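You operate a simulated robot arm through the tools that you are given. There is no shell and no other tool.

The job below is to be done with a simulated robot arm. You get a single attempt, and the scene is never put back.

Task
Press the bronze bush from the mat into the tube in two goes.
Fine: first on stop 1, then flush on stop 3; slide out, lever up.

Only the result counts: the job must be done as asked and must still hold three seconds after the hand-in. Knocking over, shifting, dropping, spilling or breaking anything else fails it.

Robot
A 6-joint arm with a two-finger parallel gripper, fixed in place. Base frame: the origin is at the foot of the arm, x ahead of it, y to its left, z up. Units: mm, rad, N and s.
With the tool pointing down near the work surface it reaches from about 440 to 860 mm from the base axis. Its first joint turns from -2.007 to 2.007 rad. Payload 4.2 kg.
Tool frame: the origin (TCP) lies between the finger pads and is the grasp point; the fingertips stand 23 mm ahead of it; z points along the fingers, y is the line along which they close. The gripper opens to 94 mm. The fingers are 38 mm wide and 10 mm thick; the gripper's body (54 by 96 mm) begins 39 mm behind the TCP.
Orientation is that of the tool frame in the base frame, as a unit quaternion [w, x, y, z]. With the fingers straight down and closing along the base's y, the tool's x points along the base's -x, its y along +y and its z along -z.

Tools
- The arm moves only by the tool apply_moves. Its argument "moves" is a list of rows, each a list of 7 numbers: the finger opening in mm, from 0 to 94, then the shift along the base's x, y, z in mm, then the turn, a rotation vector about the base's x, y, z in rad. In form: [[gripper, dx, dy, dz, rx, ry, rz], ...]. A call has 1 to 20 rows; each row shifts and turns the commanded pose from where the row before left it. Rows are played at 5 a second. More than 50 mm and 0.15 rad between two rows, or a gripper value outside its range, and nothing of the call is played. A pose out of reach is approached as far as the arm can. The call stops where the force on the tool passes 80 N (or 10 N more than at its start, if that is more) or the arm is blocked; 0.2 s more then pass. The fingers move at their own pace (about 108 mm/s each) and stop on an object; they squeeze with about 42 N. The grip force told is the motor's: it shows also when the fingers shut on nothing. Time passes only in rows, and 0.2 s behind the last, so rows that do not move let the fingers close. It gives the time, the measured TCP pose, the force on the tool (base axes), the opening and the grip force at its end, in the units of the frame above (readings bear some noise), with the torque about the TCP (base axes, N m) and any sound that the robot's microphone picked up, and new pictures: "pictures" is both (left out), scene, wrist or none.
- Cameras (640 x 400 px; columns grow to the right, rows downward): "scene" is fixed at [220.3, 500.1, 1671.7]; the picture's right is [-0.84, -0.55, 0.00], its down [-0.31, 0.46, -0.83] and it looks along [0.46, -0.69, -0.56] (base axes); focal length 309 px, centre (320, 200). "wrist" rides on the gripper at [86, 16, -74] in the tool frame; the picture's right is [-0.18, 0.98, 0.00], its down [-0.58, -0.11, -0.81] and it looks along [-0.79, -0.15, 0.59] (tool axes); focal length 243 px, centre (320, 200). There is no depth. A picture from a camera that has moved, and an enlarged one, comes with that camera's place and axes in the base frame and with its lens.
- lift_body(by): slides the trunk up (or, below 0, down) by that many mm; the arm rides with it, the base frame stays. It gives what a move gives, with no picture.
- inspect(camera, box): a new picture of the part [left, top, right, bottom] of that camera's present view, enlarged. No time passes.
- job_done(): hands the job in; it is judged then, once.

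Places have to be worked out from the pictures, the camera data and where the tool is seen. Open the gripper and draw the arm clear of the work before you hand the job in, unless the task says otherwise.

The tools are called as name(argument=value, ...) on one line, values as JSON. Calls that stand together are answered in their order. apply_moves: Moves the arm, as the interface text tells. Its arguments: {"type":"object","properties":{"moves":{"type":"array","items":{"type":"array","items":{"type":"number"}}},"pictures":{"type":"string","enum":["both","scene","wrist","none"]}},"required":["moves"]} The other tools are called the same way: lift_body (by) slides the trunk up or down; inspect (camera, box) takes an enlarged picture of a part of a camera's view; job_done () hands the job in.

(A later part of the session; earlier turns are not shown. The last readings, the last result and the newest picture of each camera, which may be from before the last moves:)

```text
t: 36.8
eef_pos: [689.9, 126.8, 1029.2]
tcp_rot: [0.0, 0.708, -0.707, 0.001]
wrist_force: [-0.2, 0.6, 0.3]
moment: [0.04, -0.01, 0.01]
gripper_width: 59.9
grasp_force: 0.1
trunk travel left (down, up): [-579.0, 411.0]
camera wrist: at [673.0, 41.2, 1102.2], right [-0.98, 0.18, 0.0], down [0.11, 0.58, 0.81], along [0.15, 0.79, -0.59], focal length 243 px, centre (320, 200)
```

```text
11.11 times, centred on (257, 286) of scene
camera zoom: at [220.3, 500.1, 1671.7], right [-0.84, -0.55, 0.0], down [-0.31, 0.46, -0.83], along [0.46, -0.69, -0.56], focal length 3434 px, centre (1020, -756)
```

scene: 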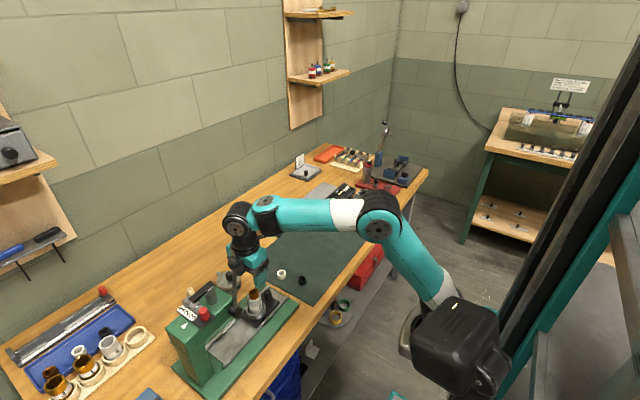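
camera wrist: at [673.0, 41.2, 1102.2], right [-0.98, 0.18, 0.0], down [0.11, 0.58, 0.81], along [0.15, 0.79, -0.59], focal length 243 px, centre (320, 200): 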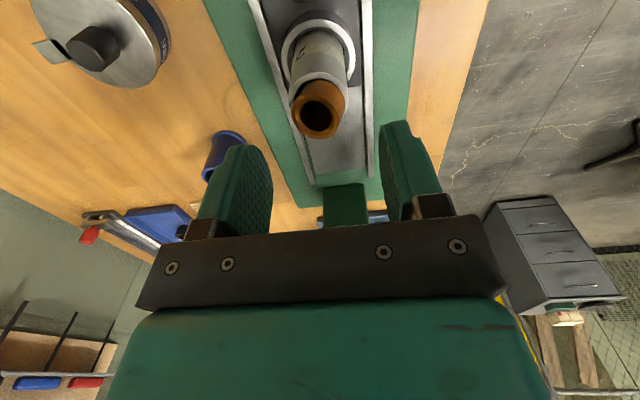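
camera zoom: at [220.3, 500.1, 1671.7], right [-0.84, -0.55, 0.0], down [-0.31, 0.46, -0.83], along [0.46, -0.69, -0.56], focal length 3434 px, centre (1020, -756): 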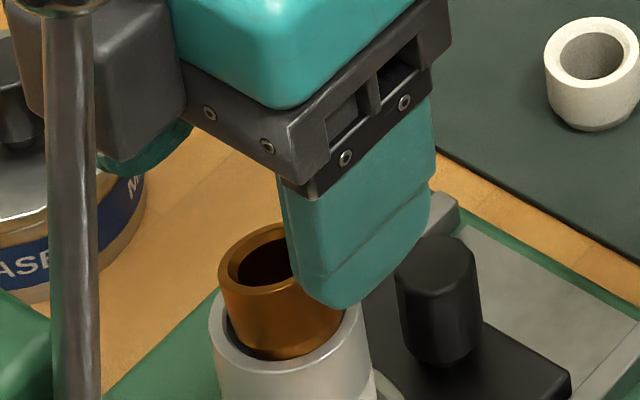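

Laterally the tube centre works out at about (690.7,125.3). I shift by (+0.9,-1.2), lower to TCP z≈997 (fingertips above the tube mouth) and close gently along x to stand the bush up.

apply_moves(moves=[[60, 0.9, -1.2, -12, 0, 0, 0], [60, 0, 0, -12, 0, 0, 0], [60, 0, 0, -8, 0, 0, 0], [50, 0, 0, 0, 0, 0, 0], [40, 0, 0, 0, 0, 0, 0], [34, 0, 0, 0, 0, 0, 0], [34, 0, 0, 0, 0, 0, 0]], pictures="wrist")

inspect(camera="wrist", box=[260, 90, 380, 200])

inspect(camera="scene", box=[230, 268, 284, 304])

```text
t: 38.4
eef_pos: [692.5, 123.8, 998.3]
tcp_rot: [0.0, -0.707, 0.707, 0.0]
wrist_force: [-0.3, -0.2, -0.1]
moment: [0.03, 0.02, 0.03]
gripper_width: 34.2
grasp_force: 0.4
trunk travel left (down, up): [-579.0, 411.0]
camera wrist: at [675.9, 38.6, 1071.8], right [-0.98, 0.18, 0.0], down [0.11, 0.58, 0.81], along [0.15, 0.79, -0.59], focal length 243 px, centre (320, 200)
```

wrist: 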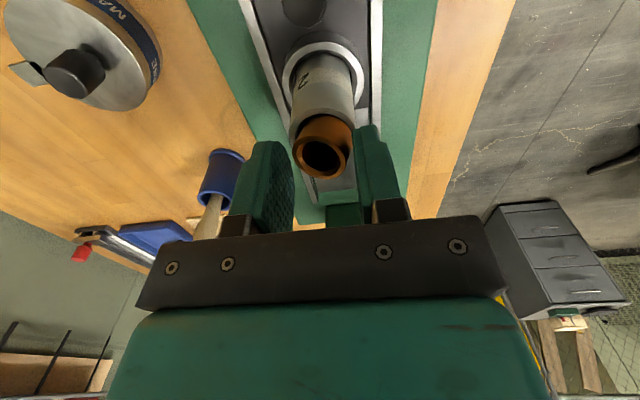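

```text
3.64 times, centred on (320, 145) of wrist
camera zoom: at [675.9, 38.6, 1071.8], right [-0.98, 0.18, 0.0], down [0.11, 0.58, 0.81], along [0.15, 0.79, -0.59], focal length 882 px, centre (320, 400)
```

zoom: 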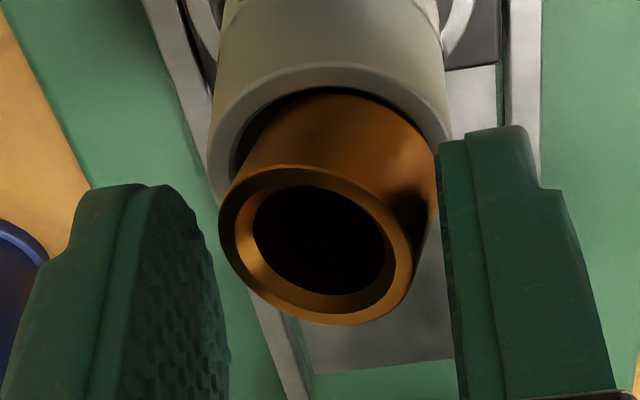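

```text
11.11 times, centred on (257, 286) of scene
camera zoom: at [220.3, 500.1, 1671.7], right [-0.84, -0.55, 0.0], down [-0.31, 0.46, -0.83], along [0.46, -0.69, -0.56], focal length 3434 px, centre (1020, -756)
```

zoom: 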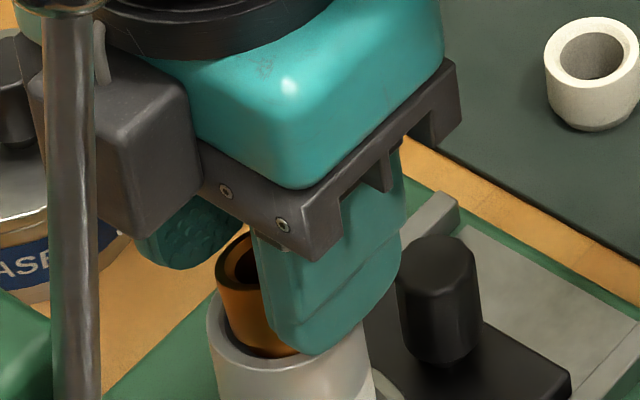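

The pads are at 34 mm, just short of touching. I check the wider scene first to see how close the lever is to the wrist parts.

inspect(camera="scene", box=[190, 190, 310, 320])

```text
3.08 times, centred on (250, 255) of scene
camera zoom: at [220.3, 500.1, 1671.7], right [-0.84, -0.55, 0.0], down [-0.31, 0.46, -0.83], along [0.46, -0.69, -0.56], focal length 951 px, centre (535, 31)
```

zoom: 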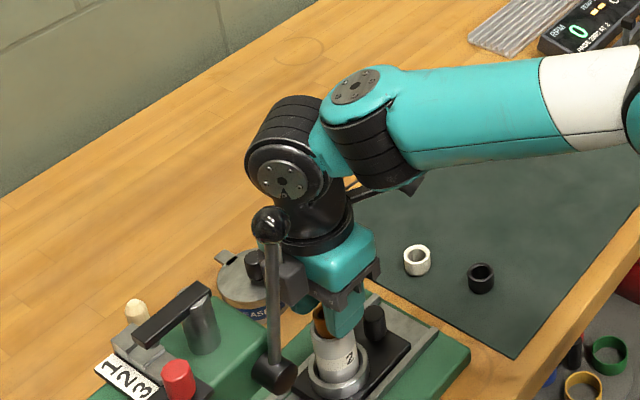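

Forces are zero and the lever is clear. The tube centre is now about 1.3 mm to the -x side of the TCP, so I correct that and close the pads onto the bush.

apply_moves(moves=[[34, -1.3, 0.3, 0, 0, 0, 0], [34, 0, 0, 0, 0, 0, 0], [31, 0, 0, 0, 0, 0, 0], [28, 0, 0, 0, 0, 0, 0], [25, 0, 0, 0, 0, 0, 0], [25, 0, 0, 0, 0, 0, 0]], pictures="wrist")

inspect(camera="wrist", box=[260, 90, 380, 200])

inspect(camera="scene", box=[230, 268, 284, 304])

```text
t: 39.8
eef_pos: [690.8, 124.0, 998.1]
tcp_rot: [0.001, -0.707, 0.707, 0.0]
wrist_force: [-1.4, -0.1, 2.7]
moment: [-0.03, 0.09, -0.01]
gripper_width: 30.5
grasp_force: 41.6
trunk travel left (down, up): [-579.0, 411.0]
camera wrist: at [674.6, 38.9, 1071.8], right [-0.98, 0.18, 0.0], down [0.11, 0.58, 0.81], along [0.15, 0.79, -0.59], focal length 243 px, centre (320, 200)
```

wrist: 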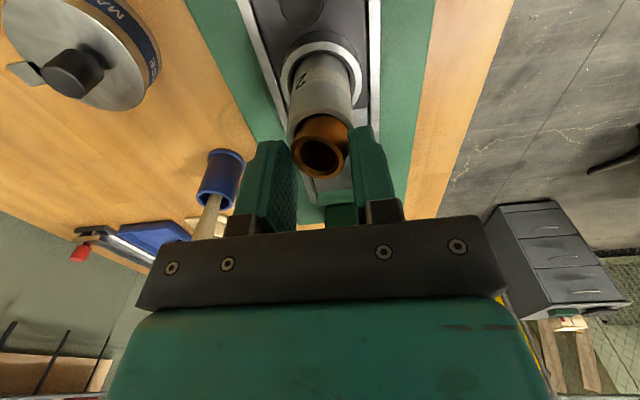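

```text
3.64 times, centred on (320, 145) of wrist
camera zoom: at [674.6, 38.9, 1071.8], right [-0.98, 0.18, 0.0], down [0.11, 0.58, 0.81], along [0.15, 0.79, -0.59], focal length 882 px, centre (320, 400)
```

zoom: 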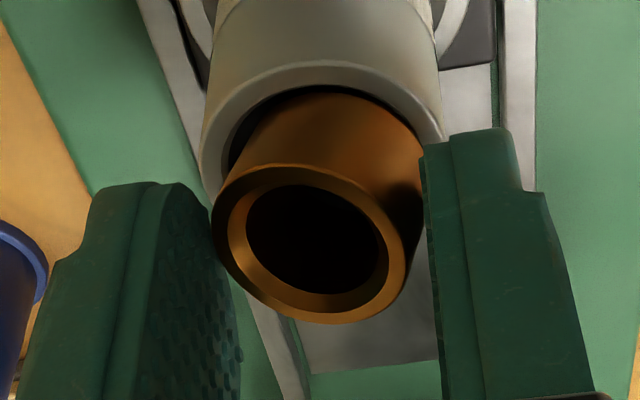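

```text
11.11 times, centred on (257, 286) of scene
camera zoom: at [220.3, 500.1, 1671.7], right [-0.84, -0.55, 0.0], down [-0.31, 0.46, -0.83], along [0.46, -0.69, -0.56], focal length 3434 px, centre (1020, -756)
```

zoom: 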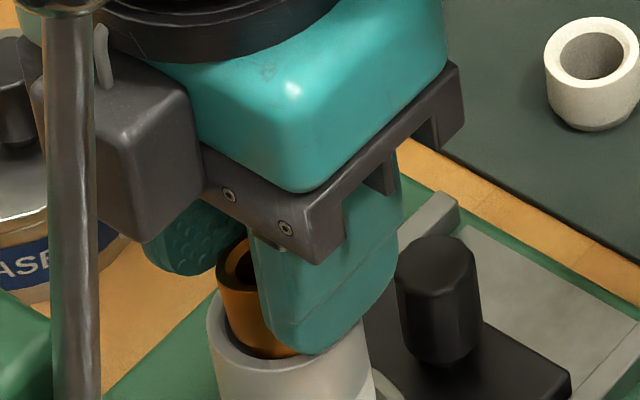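

The pads hold the bush but it is still cocked against the mouth (30.5 mm). I lift it slowly out of the mouth so the pads can straighten it, and watch that the tube stays.

apply_moves(moves=[[25, 0, 0, 1.5, 0, 0, 0], [25, 0, 0, 1.5, 0, 0, 0], [25, 0, 0, 1.5, 0, 0, 0], [25, 0, 0, 1.5, 0, 0, 0], [25, 0, 0, 0, 0, 0, 0]], pictures="wrist")

inspect(camera="wrist", box=[260, 90, 380, 200])

inspect(camera="scene", box=[230, 268, 284, 304])

```text
t: 41.0
eef_pos: [688.8, 125.1, 1003.7]
tcp_rot: [0.0, 0.707, -0.707, 0.0]
wrist_force: [0.1, 0.1, -0.1]
moment: [0.02, 0.02, 0.02]
gripper_width: 29.5
grasp_force: 41.6
trunk travel left (down, up): [-579.0, 411.0]
camera wrist: at [673.5, 39.7, 1077.0], right [-0.98, 0.18, 0.0], down [0.11, 0.58, 0.81], along [0.15, 0.79, -0.59], focal length 243 px, centre (320, 200)
```

wrist: 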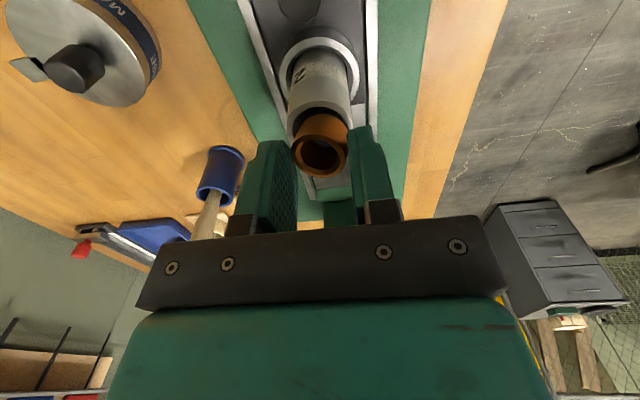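

```text
3.64 times, centred on (320, 145) of wrist
camera zoom: at [673.5, 39.7, 1077.0], right [-0.98, 0.18, 0.0], down [0.11, 0.58, 0.81], along [0.15, 0.79, -0.59], focal length 882 px, centre (320, 400)
```

zoom: 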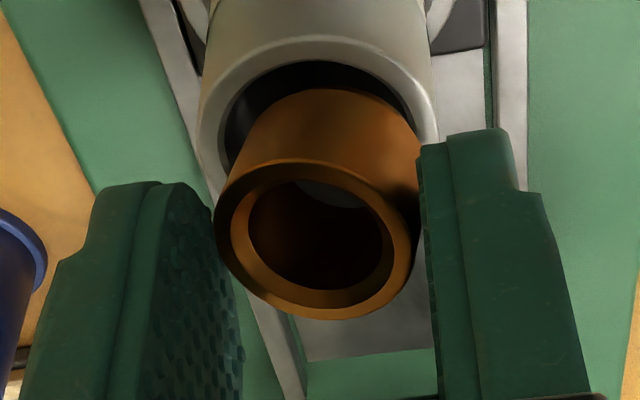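

```text
11.11 times, centred on (257, 286) of scene
camera zoom: at [220.3, 500.1, 1671.7], right [-0.84, -0.55, 0.0], down [-0.31, 0.46, -0.83], along [0.46, -0.69, -0.56], focal length 3434 px, centre (1020, -756)
```

zoom: 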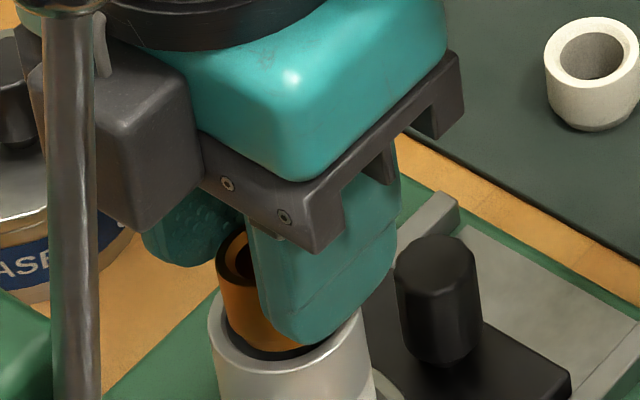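

The bush is out but still cocked a few degrees between the pads. I'll carry it back to a free spot of the mat (about (815,-60)), set it down flat, and regrip it squarely.

apply_moves(moves=[[25, 0, 0, 30, 0, 0, 0], [25, 0, 0, 30, 0, 0, 0], [25, 25, -37, 0, 0, 0, 0], [25, 25, -37, 0, 0, 0, 0], [25, 25, -37, 0, 0, 0, 0], [25, 25, -37, 0, 0, 0, 0], [25, 25, -37, 0, 0, 0, 0], [25, 0, 0, -45, 0, 0, 0], [25, 0, 0, -45, 0, 0, 0], [25, 0, 0, -40, 0, 0, 0], [25, 0, 0, 0, 0, 0, 0]], pictures="both")

inspect(camera="wrist", box=[260, 90, 380, 200])

inspect(camera="scene", box=[230, 230, 320, 310])

```text
t: 43.4
eef_pos: [814.9, -60.7, 933.5]
tcp_rot: [0.0, 0.707, -0.707, 0.0]
wrist_force: [0.4, 0.2, 0.3]
moment: [-0.03, 0.0, -0.02]
gripper_width: 29.5
grasp_force: 41.9
trunk travel left (down, up): [-579.0, 411.0]
camera wrist: at [798.1, -146.1, 1008.0], right [-0.98, 0.18, 0.0], down [0.11, 0.58, 0.81], along [0.15, 0.79, -0.59], focal length 243 px, centre (320, 200)
```

scene: 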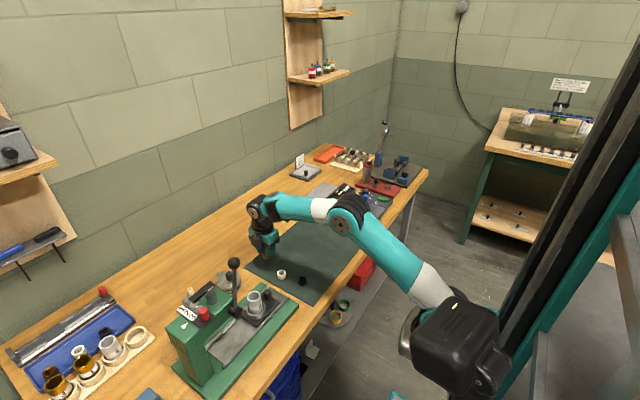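
wrist: 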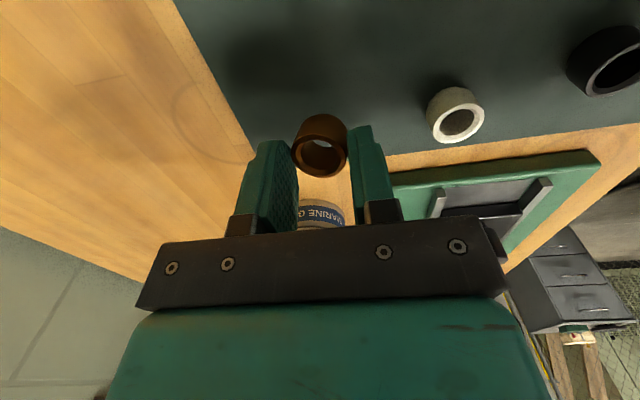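

```text
3.64 times, centred on (320, 145) of wrist
camera zoom: at [798.1, -146.1, 1008.0], right [-0.98, 0.18, 0.0], down [0.11, 0.58, 0.81], along [0.15, 0.79, -0.59], focal length 882 px, centre (320, 400)
```

zoom: 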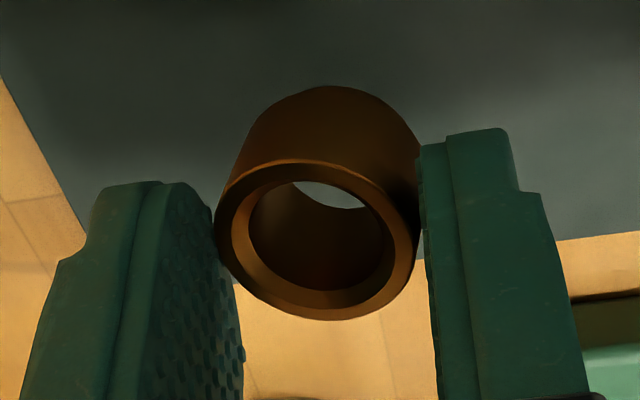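

```text
5.00 times, centred on (275, 270) of scene
camera zoom: at [220.3, 500.1, 1671.7], right [-0.84, -0.55, 0.0], down [-0.31, 0.46, -0.83], along [0.46, -0.69, -0.56], focal length 1545 px, centre (545, -150)
```

zoom: 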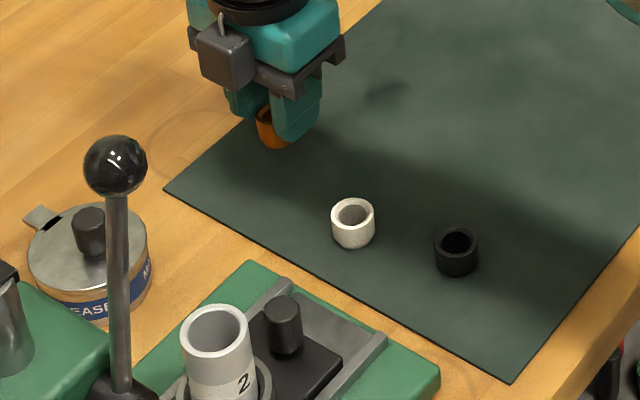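

The bush is over a free part of the mat. I lower to TCP≈905, then in small steps until it touches.

apply_moves(moves=[[25, 0, 0, -15, 0, 0, 0], [25, 0, 0, -13, 0, 0, 0], [25, 0, 0, 0, 0, 0, 0]], pictures="wrist")

inspect(camera="wrist", box=[260, 90, 380, 200])

inspect(camera="scene", box=[240, 230, 300, 275])

```text
t: 44.2
eef_pos: [816.9, -58.6, 905.0]
tcp_rot: [0.0, 0.708, -0.706, 0.0]
wrist_force: [0.6, -0.5, -0.3]
moment: [0.03, 0.0, -0.04]
gripper_width: 29.5
grasp_force: 42.0
trunk travel left (down, up): [-579.0, 411.0]
camera wrist: at [800.3, -145.4, 979.7], right [-0.98, 0.18, 0.0], down [0.11, 0.58, 0.81], along [0.15, 0.79, -0.59], focal length 243 px, centre (320, 200)
```

wrist: 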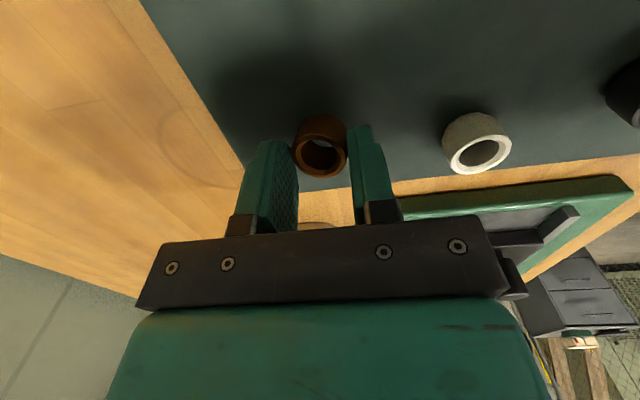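

```text
3.64 times, centred on (320, 145) of wrist
camera zoom: at [800.3, -145.4, 979.7], right [-0.98, 0.18, 0.0], down [0.11, 0.58, 0.81], along [0.15, 0.79, -0.59], focal length 882 px, centre (320, 400)
```

zoom: 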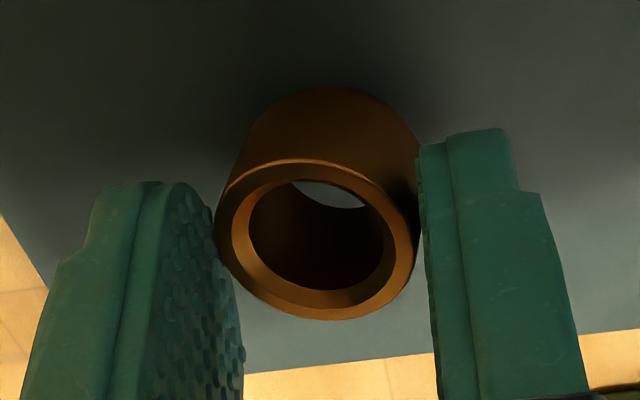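

```text
8.89 times, centred on (270, 252) of scene
camera zoom: at [220.3, 500.1, 1671.7], right [-0.84, -0.55, 0.0], down [-0.31, 0.46, -0.83], along [0.46, -0.69, -0.56], focal length 2747 px, centre (764, -267)
```

zoom: 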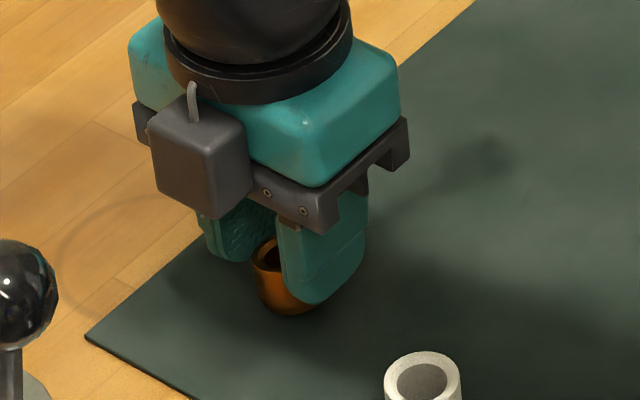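

apply_moves(moves=[[25, 0, 0, -3, 0, 0, 0], [25, 0, 0, -2, 0, 0, 0], [25, 0, 0, -1, 0, 0, 0], [25, 0, 0, 0, 0, 0, 0]], pictures="wrist")

inspect(camera="scene", box=[255, 245, 291, 269])

```text
t: 45.2
eef_pos: [814.8, -59.1, 899.8]
tcp_rot: [0.0, -0.706, 0.708, 0.0]
wrist_force: [-5.9, 2.1, 9.4]
moment: [-0.03, 0.11, -0.03]
gripper_width: 28.6
grasp_force: 42.1
trunk travel left (down, up): [-579.0, 411.0]
camera wrist: at [798.5, -144.2, 974.0], right [-0.98, 0.18, 0.0], down [0.11, 0.58, 0.81], along [0.15, 0.79, -0.59], focal length 243 px, centre (320, 200)
```

wrist: 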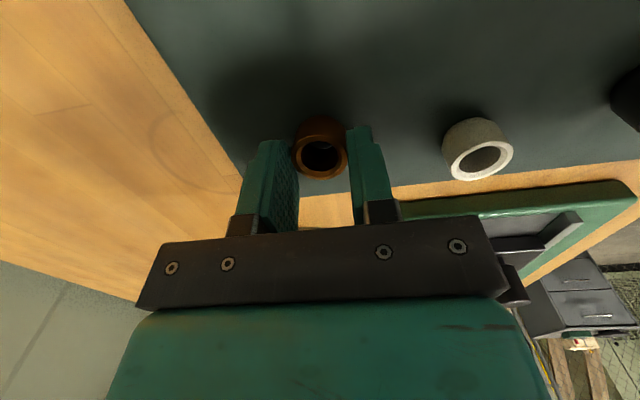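

```text
16.00 times, centred on (273, 257) of scene
camera zoom: at [220.3, 500.1, 1671.7], right [-0.84, -0.55, 0.0], down [-0.31, 0.46, -0.83], along [0.46, -0.69, -0.56], focal length 4945 px, centre (1072, -712)
```

zoom: 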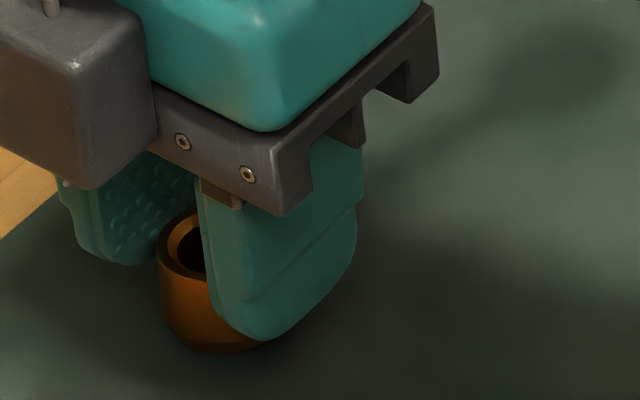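

The bush has come flat on the mat (width back to 28.6). I ease up slightly, then open the fingers to let it stand on its own.

apply_moves(moves=[[25, 0, 0, 0.5, 0, 0, 0], [34, 0, 0, 0, 0, 0, 0], [50, 0, 0, 0, 0, 0, 0], [50, 0, 0, 0, 0, 0, 0]], pictures="wrist")

inspect(camera="wrist", box=[260, 90, 380, 200])

inspect(camera="scene", box=[255, 245, 291, 269])

```text
t: 46.2
eef_pos: [815.6, -57.7, 899.4]
tcp_rot: [0.0, 0.707, -0.707, 0.0]
wrist_force: [0.5, -0.1, 0.1]
moment: [0.0, -0.01, 0.03]
gripper_width: 49.9
grasp_force: 0.2
trunk travel left (down, up): [-579.0, 411.0]
camera wrist: at [798.9, -144.8, 973.8], right [-0.98, 0.18, 0.0], down [0.11, 0.58, 0.81], along [0.15, 0.79, -0.59], focal length 243 px, centre (320, 200)
```

wrist: 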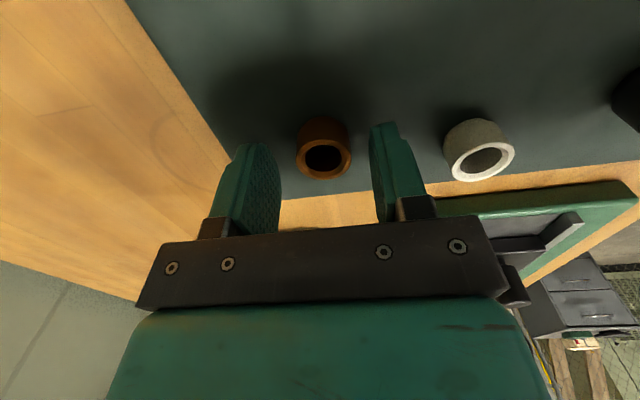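

```text
3.64 times, centred on (320, 145) of wrist
camera zoom: at [798.9, -144.8, 973.8], right [-0.98, 0.18, 0.0], down [0.11, 0.58, 0.81], along [0.15, 0.79, -0.59], focal length 882 px, centre (320, 400)
```

zoom: 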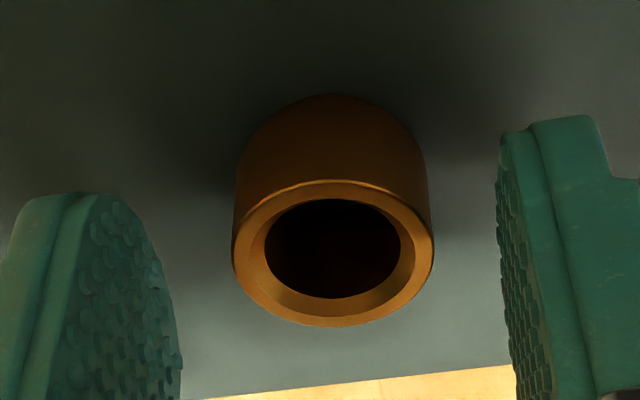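

```text
16.00 times, centred on (273, 257) of scene
camera zoom: at [220.3, 500.1, 1671.7], right [-0.84, -0.55, 0.0], down [-0.31, 0.46, -0.83], along [0.46, -0.69, -0.56], focal length 4945 px, centre (1072, -712)
```

zoom: 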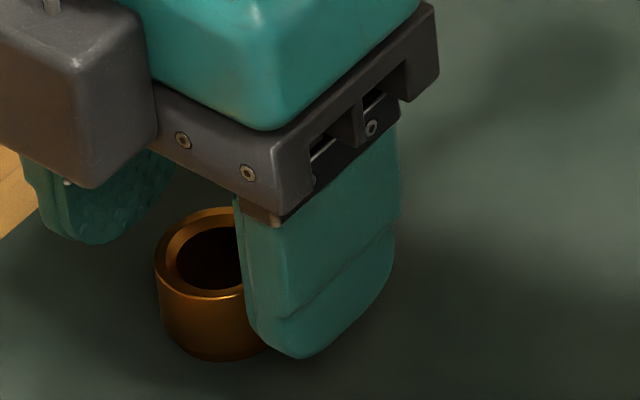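

The bush stands flat and square. I squeeze it once along x here to centre it in x on the TCP, then open, turn back to the first orientation and grip it along y.

apply_moves(moves=[[38, 0, 0, -3, 0, 0, 0], [30, 0, 0, 0, 0, 0, 0], [25, 0, 0, 0, 0, 0, 0], [25, 0, 0, 0, 0, 0, 0], [25, 0, 0, 0, 0, 0, 0]], pictures="wrist")

inspect(camera="wrist", box=[260, 90, 380, 200])

```text
t: 47.4
eef_pos: [816.3, -60.0, 897.8]
tcp_rot: [0.0, -0.707, 0.707, 0.0]
wrist_force: [-1.2, 0.4, 0.4]
moment: [0.03, 0.03, 0.02]
gripper_width: 28.4
grasp_force: 42.2
trunk travel left (down, up): [-579.0, 411.0]
camera wrist: at [799.4, -144.9, 970.9], right [-0.98, 0.18, 0.0], down [0.11, 0.58, 0.81], along [0.15, 0.79, -0.59], focal length 243 px, centre (320, 200)
```

wrist: 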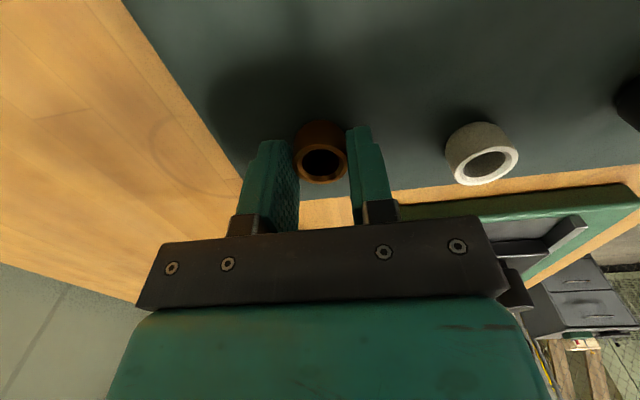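

```text
3.64 times, centred on (320, 145) of wrist
camera zoom: at [799.4, -144.9, 970.9], right [-0.98, 0.18, 0.0], down [0.11, 0.58, 0.81], along [0.15, 0.79, -0.59], focal length 882 px, centre (320, 400)
```

zoom: 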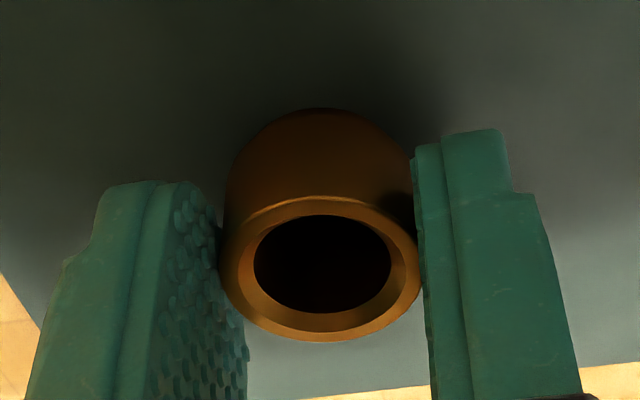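

Gripped at 28.4 mm and upright. Now I open, raise, turn back by -90°, and lower to grip along y.

apply_moves(moves=[[40, 0, 0, 0, 0, 0, 0], [56, 0, 0, 0, 0, 0, 0], [56, 0, 0, 20, 0, 0, 0], [56, 0, 0, 25, 0, 0, 0], [56, 0, 0, 0, 0, 0, -0.143], [56, 0, 0, 0, 0, 0, -0.143], [56, 0, 0, 0, 0, 0, -0.143], [56, 0, 0, 0, 0, 0, -0.143], [56, 0, 0, 0, 0, 0, -0.143], [56, 0, 0, 0, 0, 0, -0.143], [56, 0, 0, 0, 0, 0, -0.143], [56, 0, 0, 0, 0, 0, -0.143], [56, 0, 0, 0, 0, 0, -0.143], [56, 0, 0, 0, 0, 0, -0.143], [56, 0, 0, 0, 0, 0, -0.141], [56, 0, 0, 0, 0, 0, 0]], pictures="wrist")

inspect(camera="wrist", box=[270, 60, 370, 160])

```text
t: 50.8
eef_pos: [815.7, -59.4, 942.4]
tcp_rot: [0.0, 0.001, 1.0, 0.0]
wrist_force: [-0.3, 0.5, -1.2]
moment: [0.0, 0.01, 0.0]
gripper_width: 55.7
grasp_force: 0.1
trunk travel left (down, up): [-579.0, 411.0]
camera wrist: at [729.1, -41.4, 1016.5], right [0.19, 0.98, 0.0], down [0.58, -0.11, 0.81], along [0.79, -0.15, -0.59], focal length 243 px, centre (320, 200)
```

wrist: 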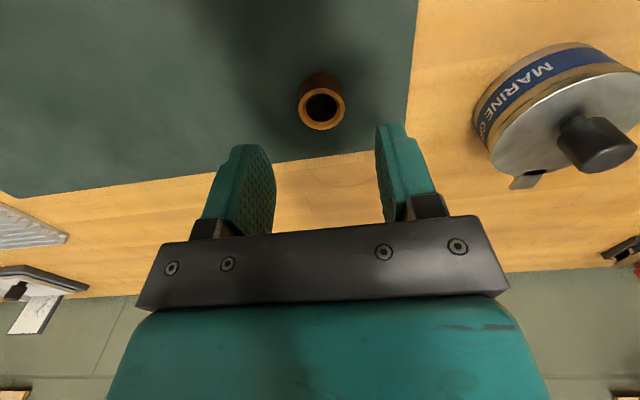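

```text
4.00 times, centred on (320, 110) of wrist
camera zoom: at [729.1, -41.4, 1016.5], right [0.19, 0.98, 0.0], down [0.58, -0.11, 0.81], along [0.79, -0.15, -0.59], focal length 970 px, centre (320, 560)
```

zoom: 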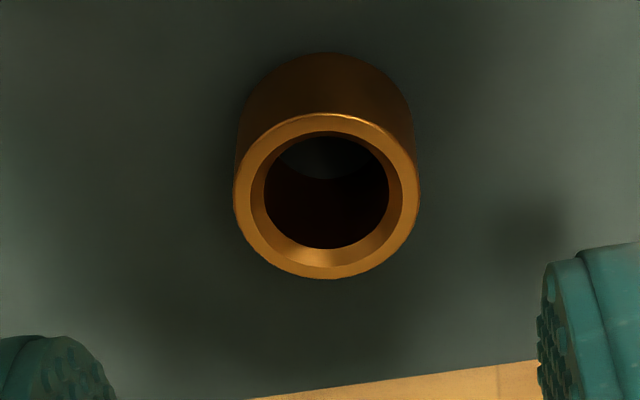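

The bush lies about 1 mm to +y of the TCP in this view and should be centred in x. I shift +1 mm in y, lower to TCP z≈895.5 and grip.

apply_moves(moves=[[56, 0, 1, -20, 0, 0, 0], [56, 0, 0, -20, 0, 0, 0], [56, 0, 0, -7, 0, 0, 0], [40, 0, 0, 0, 0, 0, 0], [30, 0, 0, 0, 0, 0, 0], [24, 0, 0, 0, 0, 0, 0], [24, 0, 0, 0, 0, 0, 0]], pictures="wrist")

inspect(camera="wrist", box=[280, 130, 360, 200])

```text
t: 52.4
eef_pos: [814.7, -58.1, 894.4]
tcp_rot: [0.0, 0.0, 1.0, 0.001]
wrist_force: [1.6, -1.2, -0.6]
moment: [0.01, -0.03, 0.01]
gripper_width: 28.4
grasp_force: 42.0
trunk travel left (down, up): [-579.0, 411.0]
camera wrist: at [729.5, -40.4, 968.9], right [0.18, 0.98, 0.0], down [0.58, -0.11, 0.81], along [0.79, -0.15, -0.59], focal length 243 px, centre (320, 200)
```

wrist: 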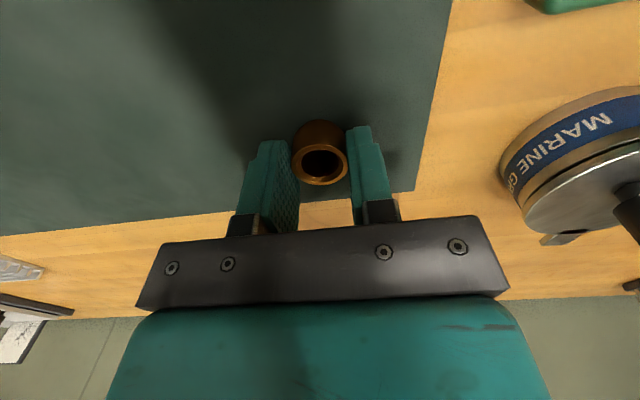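

```text
5.71 times, centred on (320, 165) of wrist
camera zoom: at [729.5, -40.4, 968.9], right [0.18, 0.98, 0.0], down [0.58, -0.11, 0.81], along [0.79, -0.15, -0.59], focal length 1386 px, centre (320, 400)
```

zoom: 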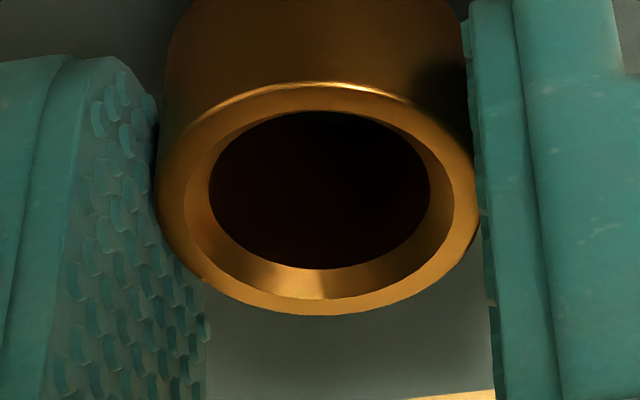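

This grip is consistent with the camera model: bush centred on the TCP, its top 10.15 mm and its lower end about 30.3 mm below the TCP. It also shows my first grip was off by about 2.5 mm in x and the tube mouth is really at z≈962.5 and (690.5,125.3). I lift and carry it there.

apply_moves(moves=[[24, 0, 0, 25, 0, 0, 0], [24, 0, 0, 45, 0, 0, 0], [24, 0, 0, 45, 0, 0, 0], [24, 0, 0, 40, 0, 0, 0], [24, -25, 36.7, 0, 0, 0, 0], [24, -25, 36.7, 0, 0, 0, 0], [24, -25, 36.7, 0, 0, 0, 0], [24, -25, 36.7, 0, 0, 0, 0], [24, -25, 36.7, 0, 0, 0, 0], [24, 0, 0, -20, 0, 0, 0], [24, 0, 0, 0, 0, 0, 0]], pictures="wrist")

inspect(camera="wrist", box=[270, 60, 370, 200])

inspect(camera="scene", box=[230, 265, 290, 310])

```text
t: 54.8
eef_pos: [688.5, 128.4, 1031.7]
tcp_rot: [0.0, 0.0, 1.0, 0.001]
wrist_force: [-0.1, -0.3, 0.1]
moment: [0.0, 0.01, 0.03]
gripper_width: 28.3
grasp_force: 41.7
trunk travel left (down, up): [-579.0, 411.0]
camera wrist: at [602.1, 144.0, 1104.2], right [0.18, 0.98, 0.0], down [0.58, -0.11, 0.81], along [0.79, -0.15, -0.59], focal length 243 px, centre (320, 200)
```

wrist: 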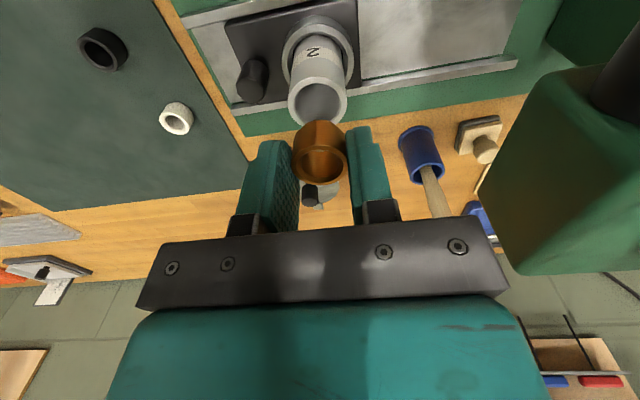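

```text
2.86 times, centred on (320, 130) of wrist
camera zoom: at [602.1, 144.0, 1104.2], right [0.18, 0.98, 0.0], down [0.58, -0.11, 0.81], along [0.79, -0.15, -0.59], focal length 693 px, centre (320, 400)
```

zoom: 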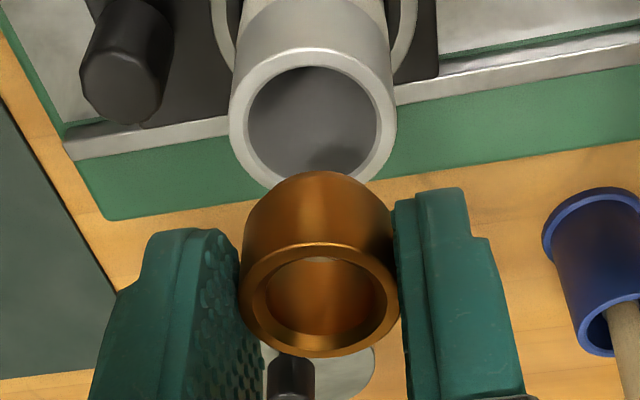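

```text
8.89 times, centred on (260, 288) of scene
camera zoom: at [220.3, 500.1, 1671.7], right [-0.84, -0.55, 0.0], down [-0.31, 0.46, -0.83], along [0.46, -0.69, -0.56], focal length 2747 px, centre (853, -578)
```

zoom: 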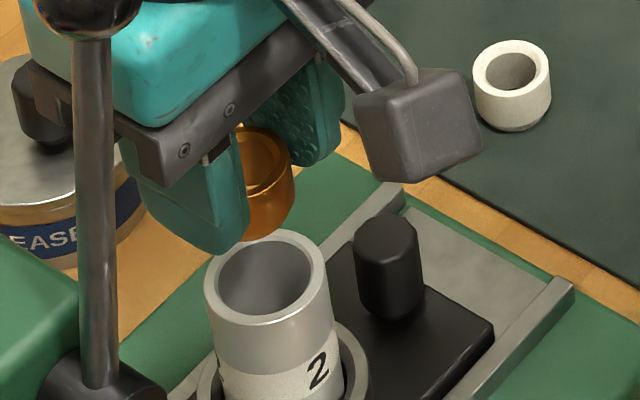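

The tube is about (+2.5,-2.2) from the TCP axis. I correct that and go down 20 mm, then check again.

apply_moves(moves=[[24, 2.4, -2.2, -10, 0, 0, 0], [24, 0, 0, -10, 0, 0, 0], [24, 0, 0, 0, 0, 0, 0]], pictures="wrist")

inspect(camera="wrist", box=[280, 80, 360, 150])

inspect(camera="scene", box=[235, 272, 283, 304])

```text
t: 55.6
eef_pos: [692.5, 124.2, 1011.9]
tcp_rot: [0.0, 0.0, 1.0, 0.0]
wrist_force: [0.5, -0.2, 0.0]
moment: [0.01, -0.02, -0.04]
gripper_width: 28.4
grasp_force: 41.9
trunk travel left (down, up): [-579.0, 411.0]
camera wrist: at [606.1, 141.0, 1085.0], right [0.18, 0.98, 0.0], down [0.58, -0.11, 0.81], along [0.79, -0.15, -0.59], focal length 243 px, centre (320, 200)
```

wrist: 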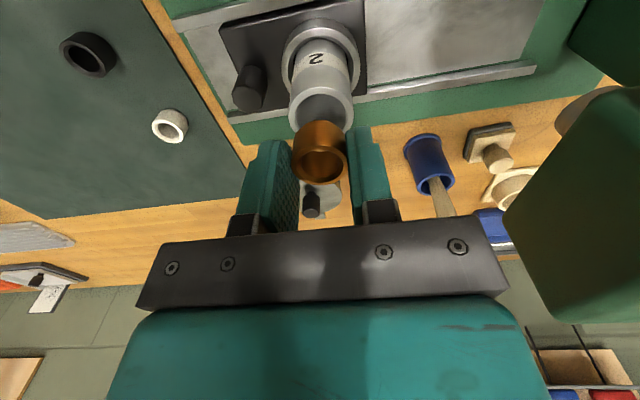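

```text
5.71 times, centred on (320, 115) of wrist
camera zoom: at [606.1, 141.0, 1085.0], right [0.18, 0.98, 0.0], down [0.58, -0.11, 0.81], along [0.79, -0.15, -0.59], focal length 1386 px, centre (320, 686)
```

zoom: 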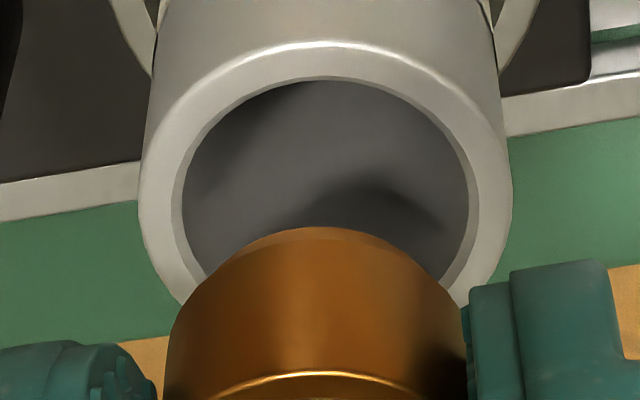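

```text
12.50 times, centred on (259, 288) of scene
camera zoom: at [220.3, 500.1, 1671.7], right [-0.84, -0.55, 0.0], down [-0.31, 0.46, -0.83], along [0.46, -0.69, -0.56], focal length 3863 px, centre (1082, -900)
```

zoom: 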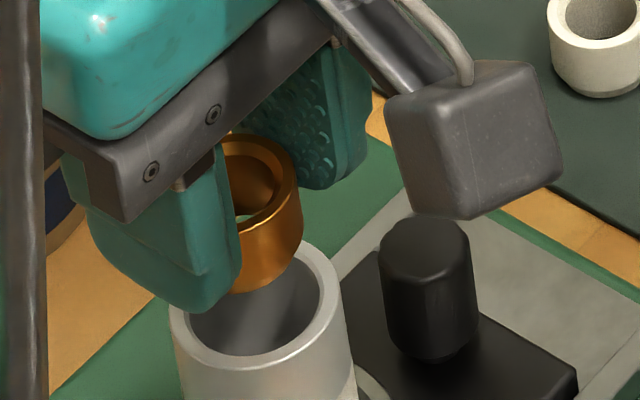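

Relative to the TCP the tube is at about (-1.8,+0.8), consistent with the tube centre (690.7,125.1), and the mouth is about 16 mm below the bush. I correct and go down 12 mm.

apply_moves(moves=[[24, -1.8, 0.8, -6, 0, 0, 0], [24, 0, 0, -6, 0, 0, 0], [24, 0, 0, 0, 0, 0, 0]], pictures="wrist")

inspect(camera="wrist", box=[280, 90, 360, 160])

inspect(camera="scene", box=[240, 276, 276, 300])

```text
t: 56.4
eef_pos: [691.7, 124.4, 1000.8]
tcp_rot: [0.0, 0.001, 1.0, 0.0]
wrist_force: [-0.3, 0.4, -0.7]
moment: [0.01, -0.03, 0.02]
gripper_width: 28.2
grasp_force: 41.7
trunk travel left (down, up): [-579.0, 411.0]
camera wrist: at [604.4, 141.3, 1073.4], right [0.18, 0.98, 0.0], down [0.58, -0.11, 0.81], along [0.79, -0.15, -0.59], focal length 243 px, centre (320, 200)
```

wrist: 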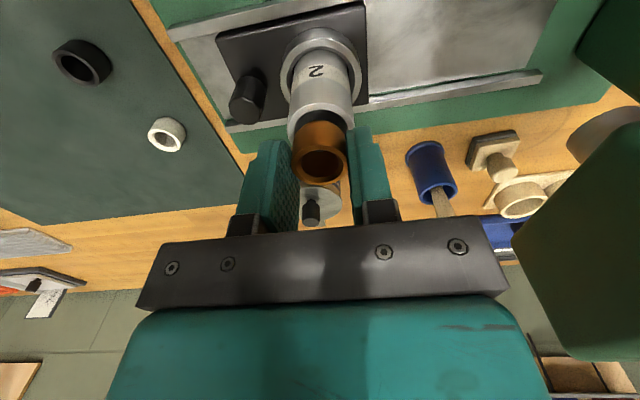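

```text
5.71 times, centred on (320, 125) of wrist
camera zoom: at [604.4, 141.3, 1073.4], right [0.18, 0.98, 0.0], down [0.58, -0.11, 0.81], along [0.79, -0.15, -0.59], focal length 1386 px, centre (320, 629)
```

zoom: 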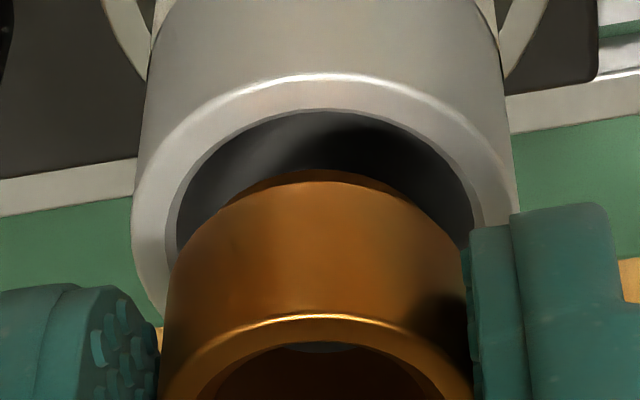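

```text
16.00 times, centred on (258, 288) of scene
camera zoom: at [220.3, 500.1, 1671.7], right [-0.84, -0.55, 0.0], down [-0.31, 0.46, -0.83], along [0.46, -0.69, -0.56], focal length 4945 px, centre (1312, -1208)
```

zoom: 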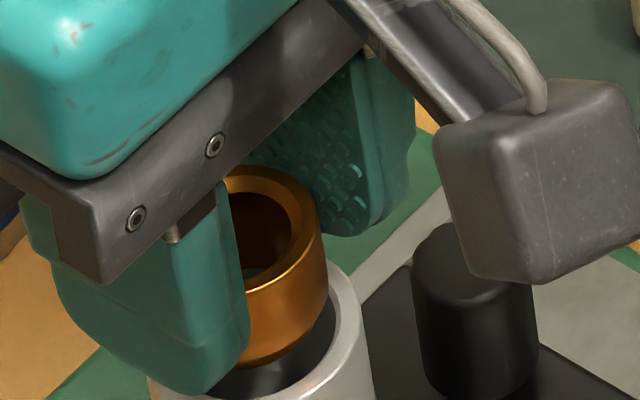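

Both cameras agree: the bush is within about 0.4 mm of the tube axis and 6 mm above the mouth. I correct +0.35 in y and go down 7 mm.

apply_moves(moves=[[24, -0.1, 0.35, -3, 0, 0, 0], [24, 0, 0, -2, 0, 0, 0], [24, 0, 0, -2, 0, 0, 0], [24, 0, 0, 0, 0, 0, 0]], pictures="wrist")

inspect(camera="wrist", box=[280, 100, 360, 170])

inspect(camera="scene", box=[240, 276, 276, 300])

```text
t: 57.4
eef_pos: [689.9, 125.1, 995.3]
tcp_rot: [0.001, 0.0, 1.0, 0.001]
wrist_force: [-1.4, -1.0, 17.8]
moment: [0.06, 0.01, 0.01]
gripper_width: 27.8
grasp_force: 41.7
trunk travel left (down, up): [-579.0, 411.0]
camera wrist: at [603.6, 141.7, 1067.7], right [0.18, 0.98, 0.0], down [0.58, -0.11, 0.81], along [0.79, -0.15, -0.59], focal length 243 px, centre (320, 200)
```

wrist: 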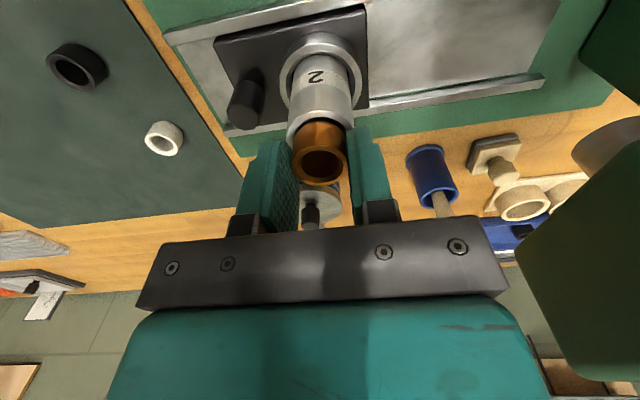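

```text
5.71 times, centred on (320, 135) of wrist
camera zoom: at [603.6, 141.7, 1067.7], right [0.18, 0.98, 0.0], down [0.58, -0.11, 0.81], along [0.79, -0.15, -0.59], focal length 1386 px, centre (320, 571)
```

zoom: 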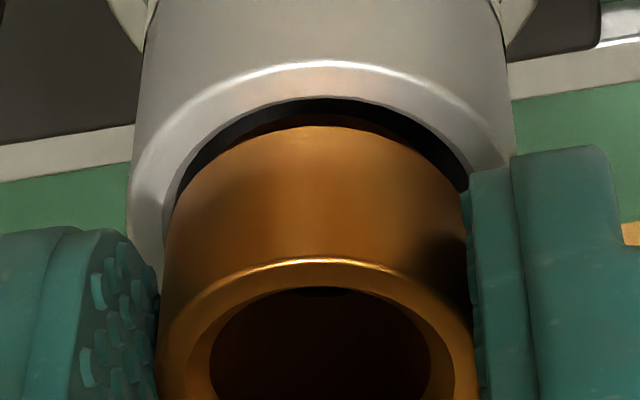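

```text
16.00 times, centred on (258, 288) of scene
camera zoom: at [220.3, 500.1, 1671.7], right [-0.84, -0.55, 0.0], down [-0.31, 0.46, -0.83], along [0.46, -0.69, -0.56], focal length 4945 px, centre (1312, -1208)
```

zoom: 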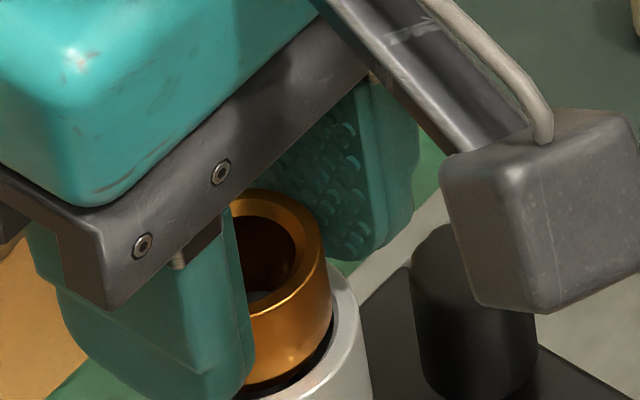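

The contact force is 17.8 N and its moment arm is near zero, so this time the bush touches all around and is centred. I push down another 1 mm to seat it, then check.

apply_moves(moves=[[24, 0, 0, -0.5, 0, 0, 0], [24, 0, 0, -0.5, 0, 0, 0], [24, 0, 0, 0, 0, 0, 0]], pictures="wrist")

inspect(camera="wrist", box=[280, 100, 360, 170])

```text
t: 58.2
eef_pos: [689.7, 123.5, 991.6]
tcp_rot: [0.001, 0.0, 1.0, 0.001]
wrist_force: [1.7, 1.4, 26.1]
moment: [0.17, -0.08, 0.12]
gripper_width: 28.2
grasp_force: 41.5
trunk travel left (down, up): [-579.0, 411.0]
camera wrist: at [603.5, 141.4, 1065.8], right [0.18, 0.98, 0.0], down [0.58, -0.11, 0.81], along [0.79, -0.15, -0.59], focal length 243 px, centre (320, 200)
```

wrist: 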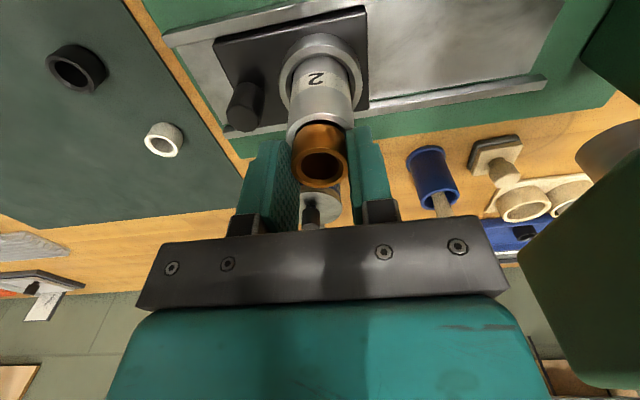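

```text
5.71 times, centred on (320, 135) of wrist
camera zoom: at [603.5, 141.4, 1065.8], right [0.18, 0.98, 0.0], down [0.58, -0.11, 0.81], along [0.79, -0.15, -0.59], focal length 1386 px, centre (320, 571)
```

zoom: 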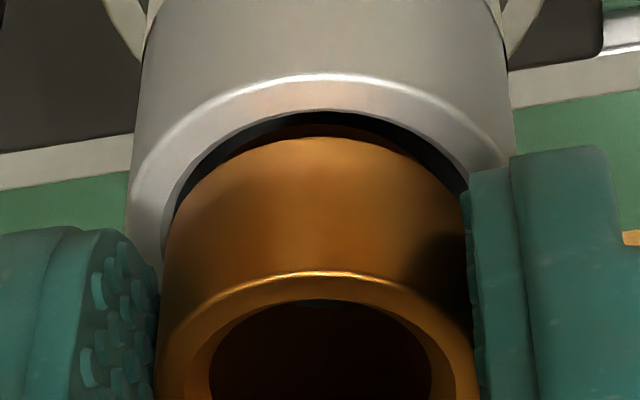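

The bush slid up a little in the grip and the moment shows contact more on the +y side. I ease up, shift (-0.2,-0.5) and come down again lightly.

apply_moves(moves=[[24, 0, 0, 2.5, 0, 0, 0], [24, -0.2, -0.5, 0, 0, 0, 0], [24, 0, 0, -1, 0, 0, 0], [24, 0, 0, -0.7, 0, 0, 0], [24, 0, 0, 0, 0, 0, 0]], pictures="wrist")

inspect(camera="wrist", box=[280, 100, 360, 170])

inspect(camera="scene", box=[240, 276, 276, 300])

```text
t: 59.4
eef_pos: [690.7, 124.7, 992.1]
tcp_rot: [0.0, 0.0, 1.0, 0.0]
wrist_force: [-1.6, 1.1, 9.4]
moment: [0.01, -0.02, 0.06]
gripper_width: 27.8
grasp_force: 42.5
trunk travel left (down, up): [-579.0, 411.0]
camera wrist: at [603.9, 141.4, 1065.8], right [0.18, 0.98, 0.0], down [0.58, -0.11, 0.81], along [0.79, -0.15, -0.59], focal length 243 px, centre (320, 200)
```

wrist: 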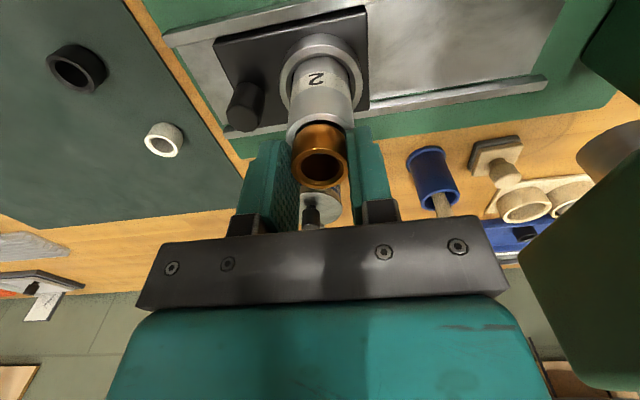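

```text
5.71 times, centred on (320, 135) of wrist
camera zoom: at [603.9, 141.4, 1065.8], right [0.18, 0.98, 0.0], down [0.58, -0.11, 0.81], along [0.79, -0.15, -0.59], focal length 1386 px, centre (320, 571)
```

zoom: 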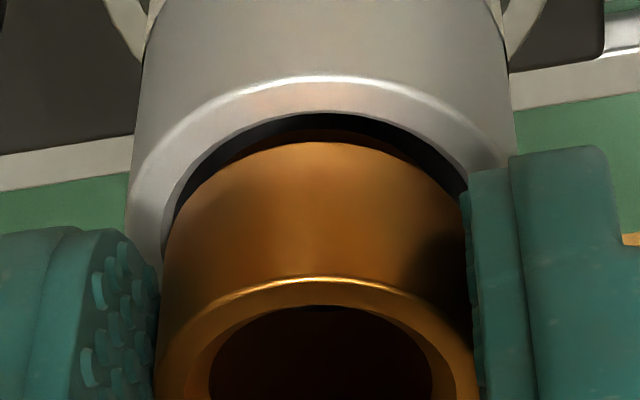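

```text
16.00 times, centred on (258, 288) of scene
camera zoom: at [220.3, 500.1, 1671.7], right [-0.84, -0.55, 0.0], down [-0.31, 0.46, -0.83], along [0.46, -0.69, -0.56], focal length 4945 px, centre (1312, -1208)
```

zoom: 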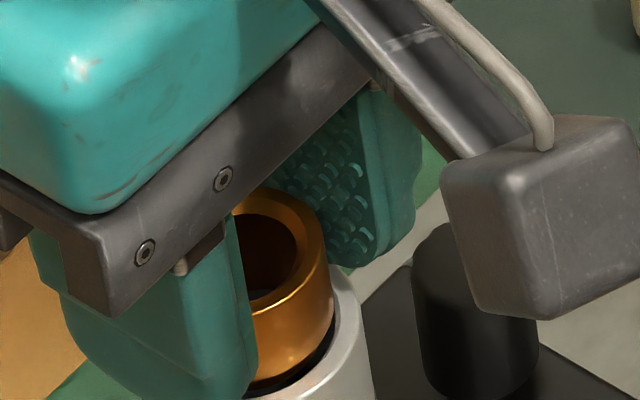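

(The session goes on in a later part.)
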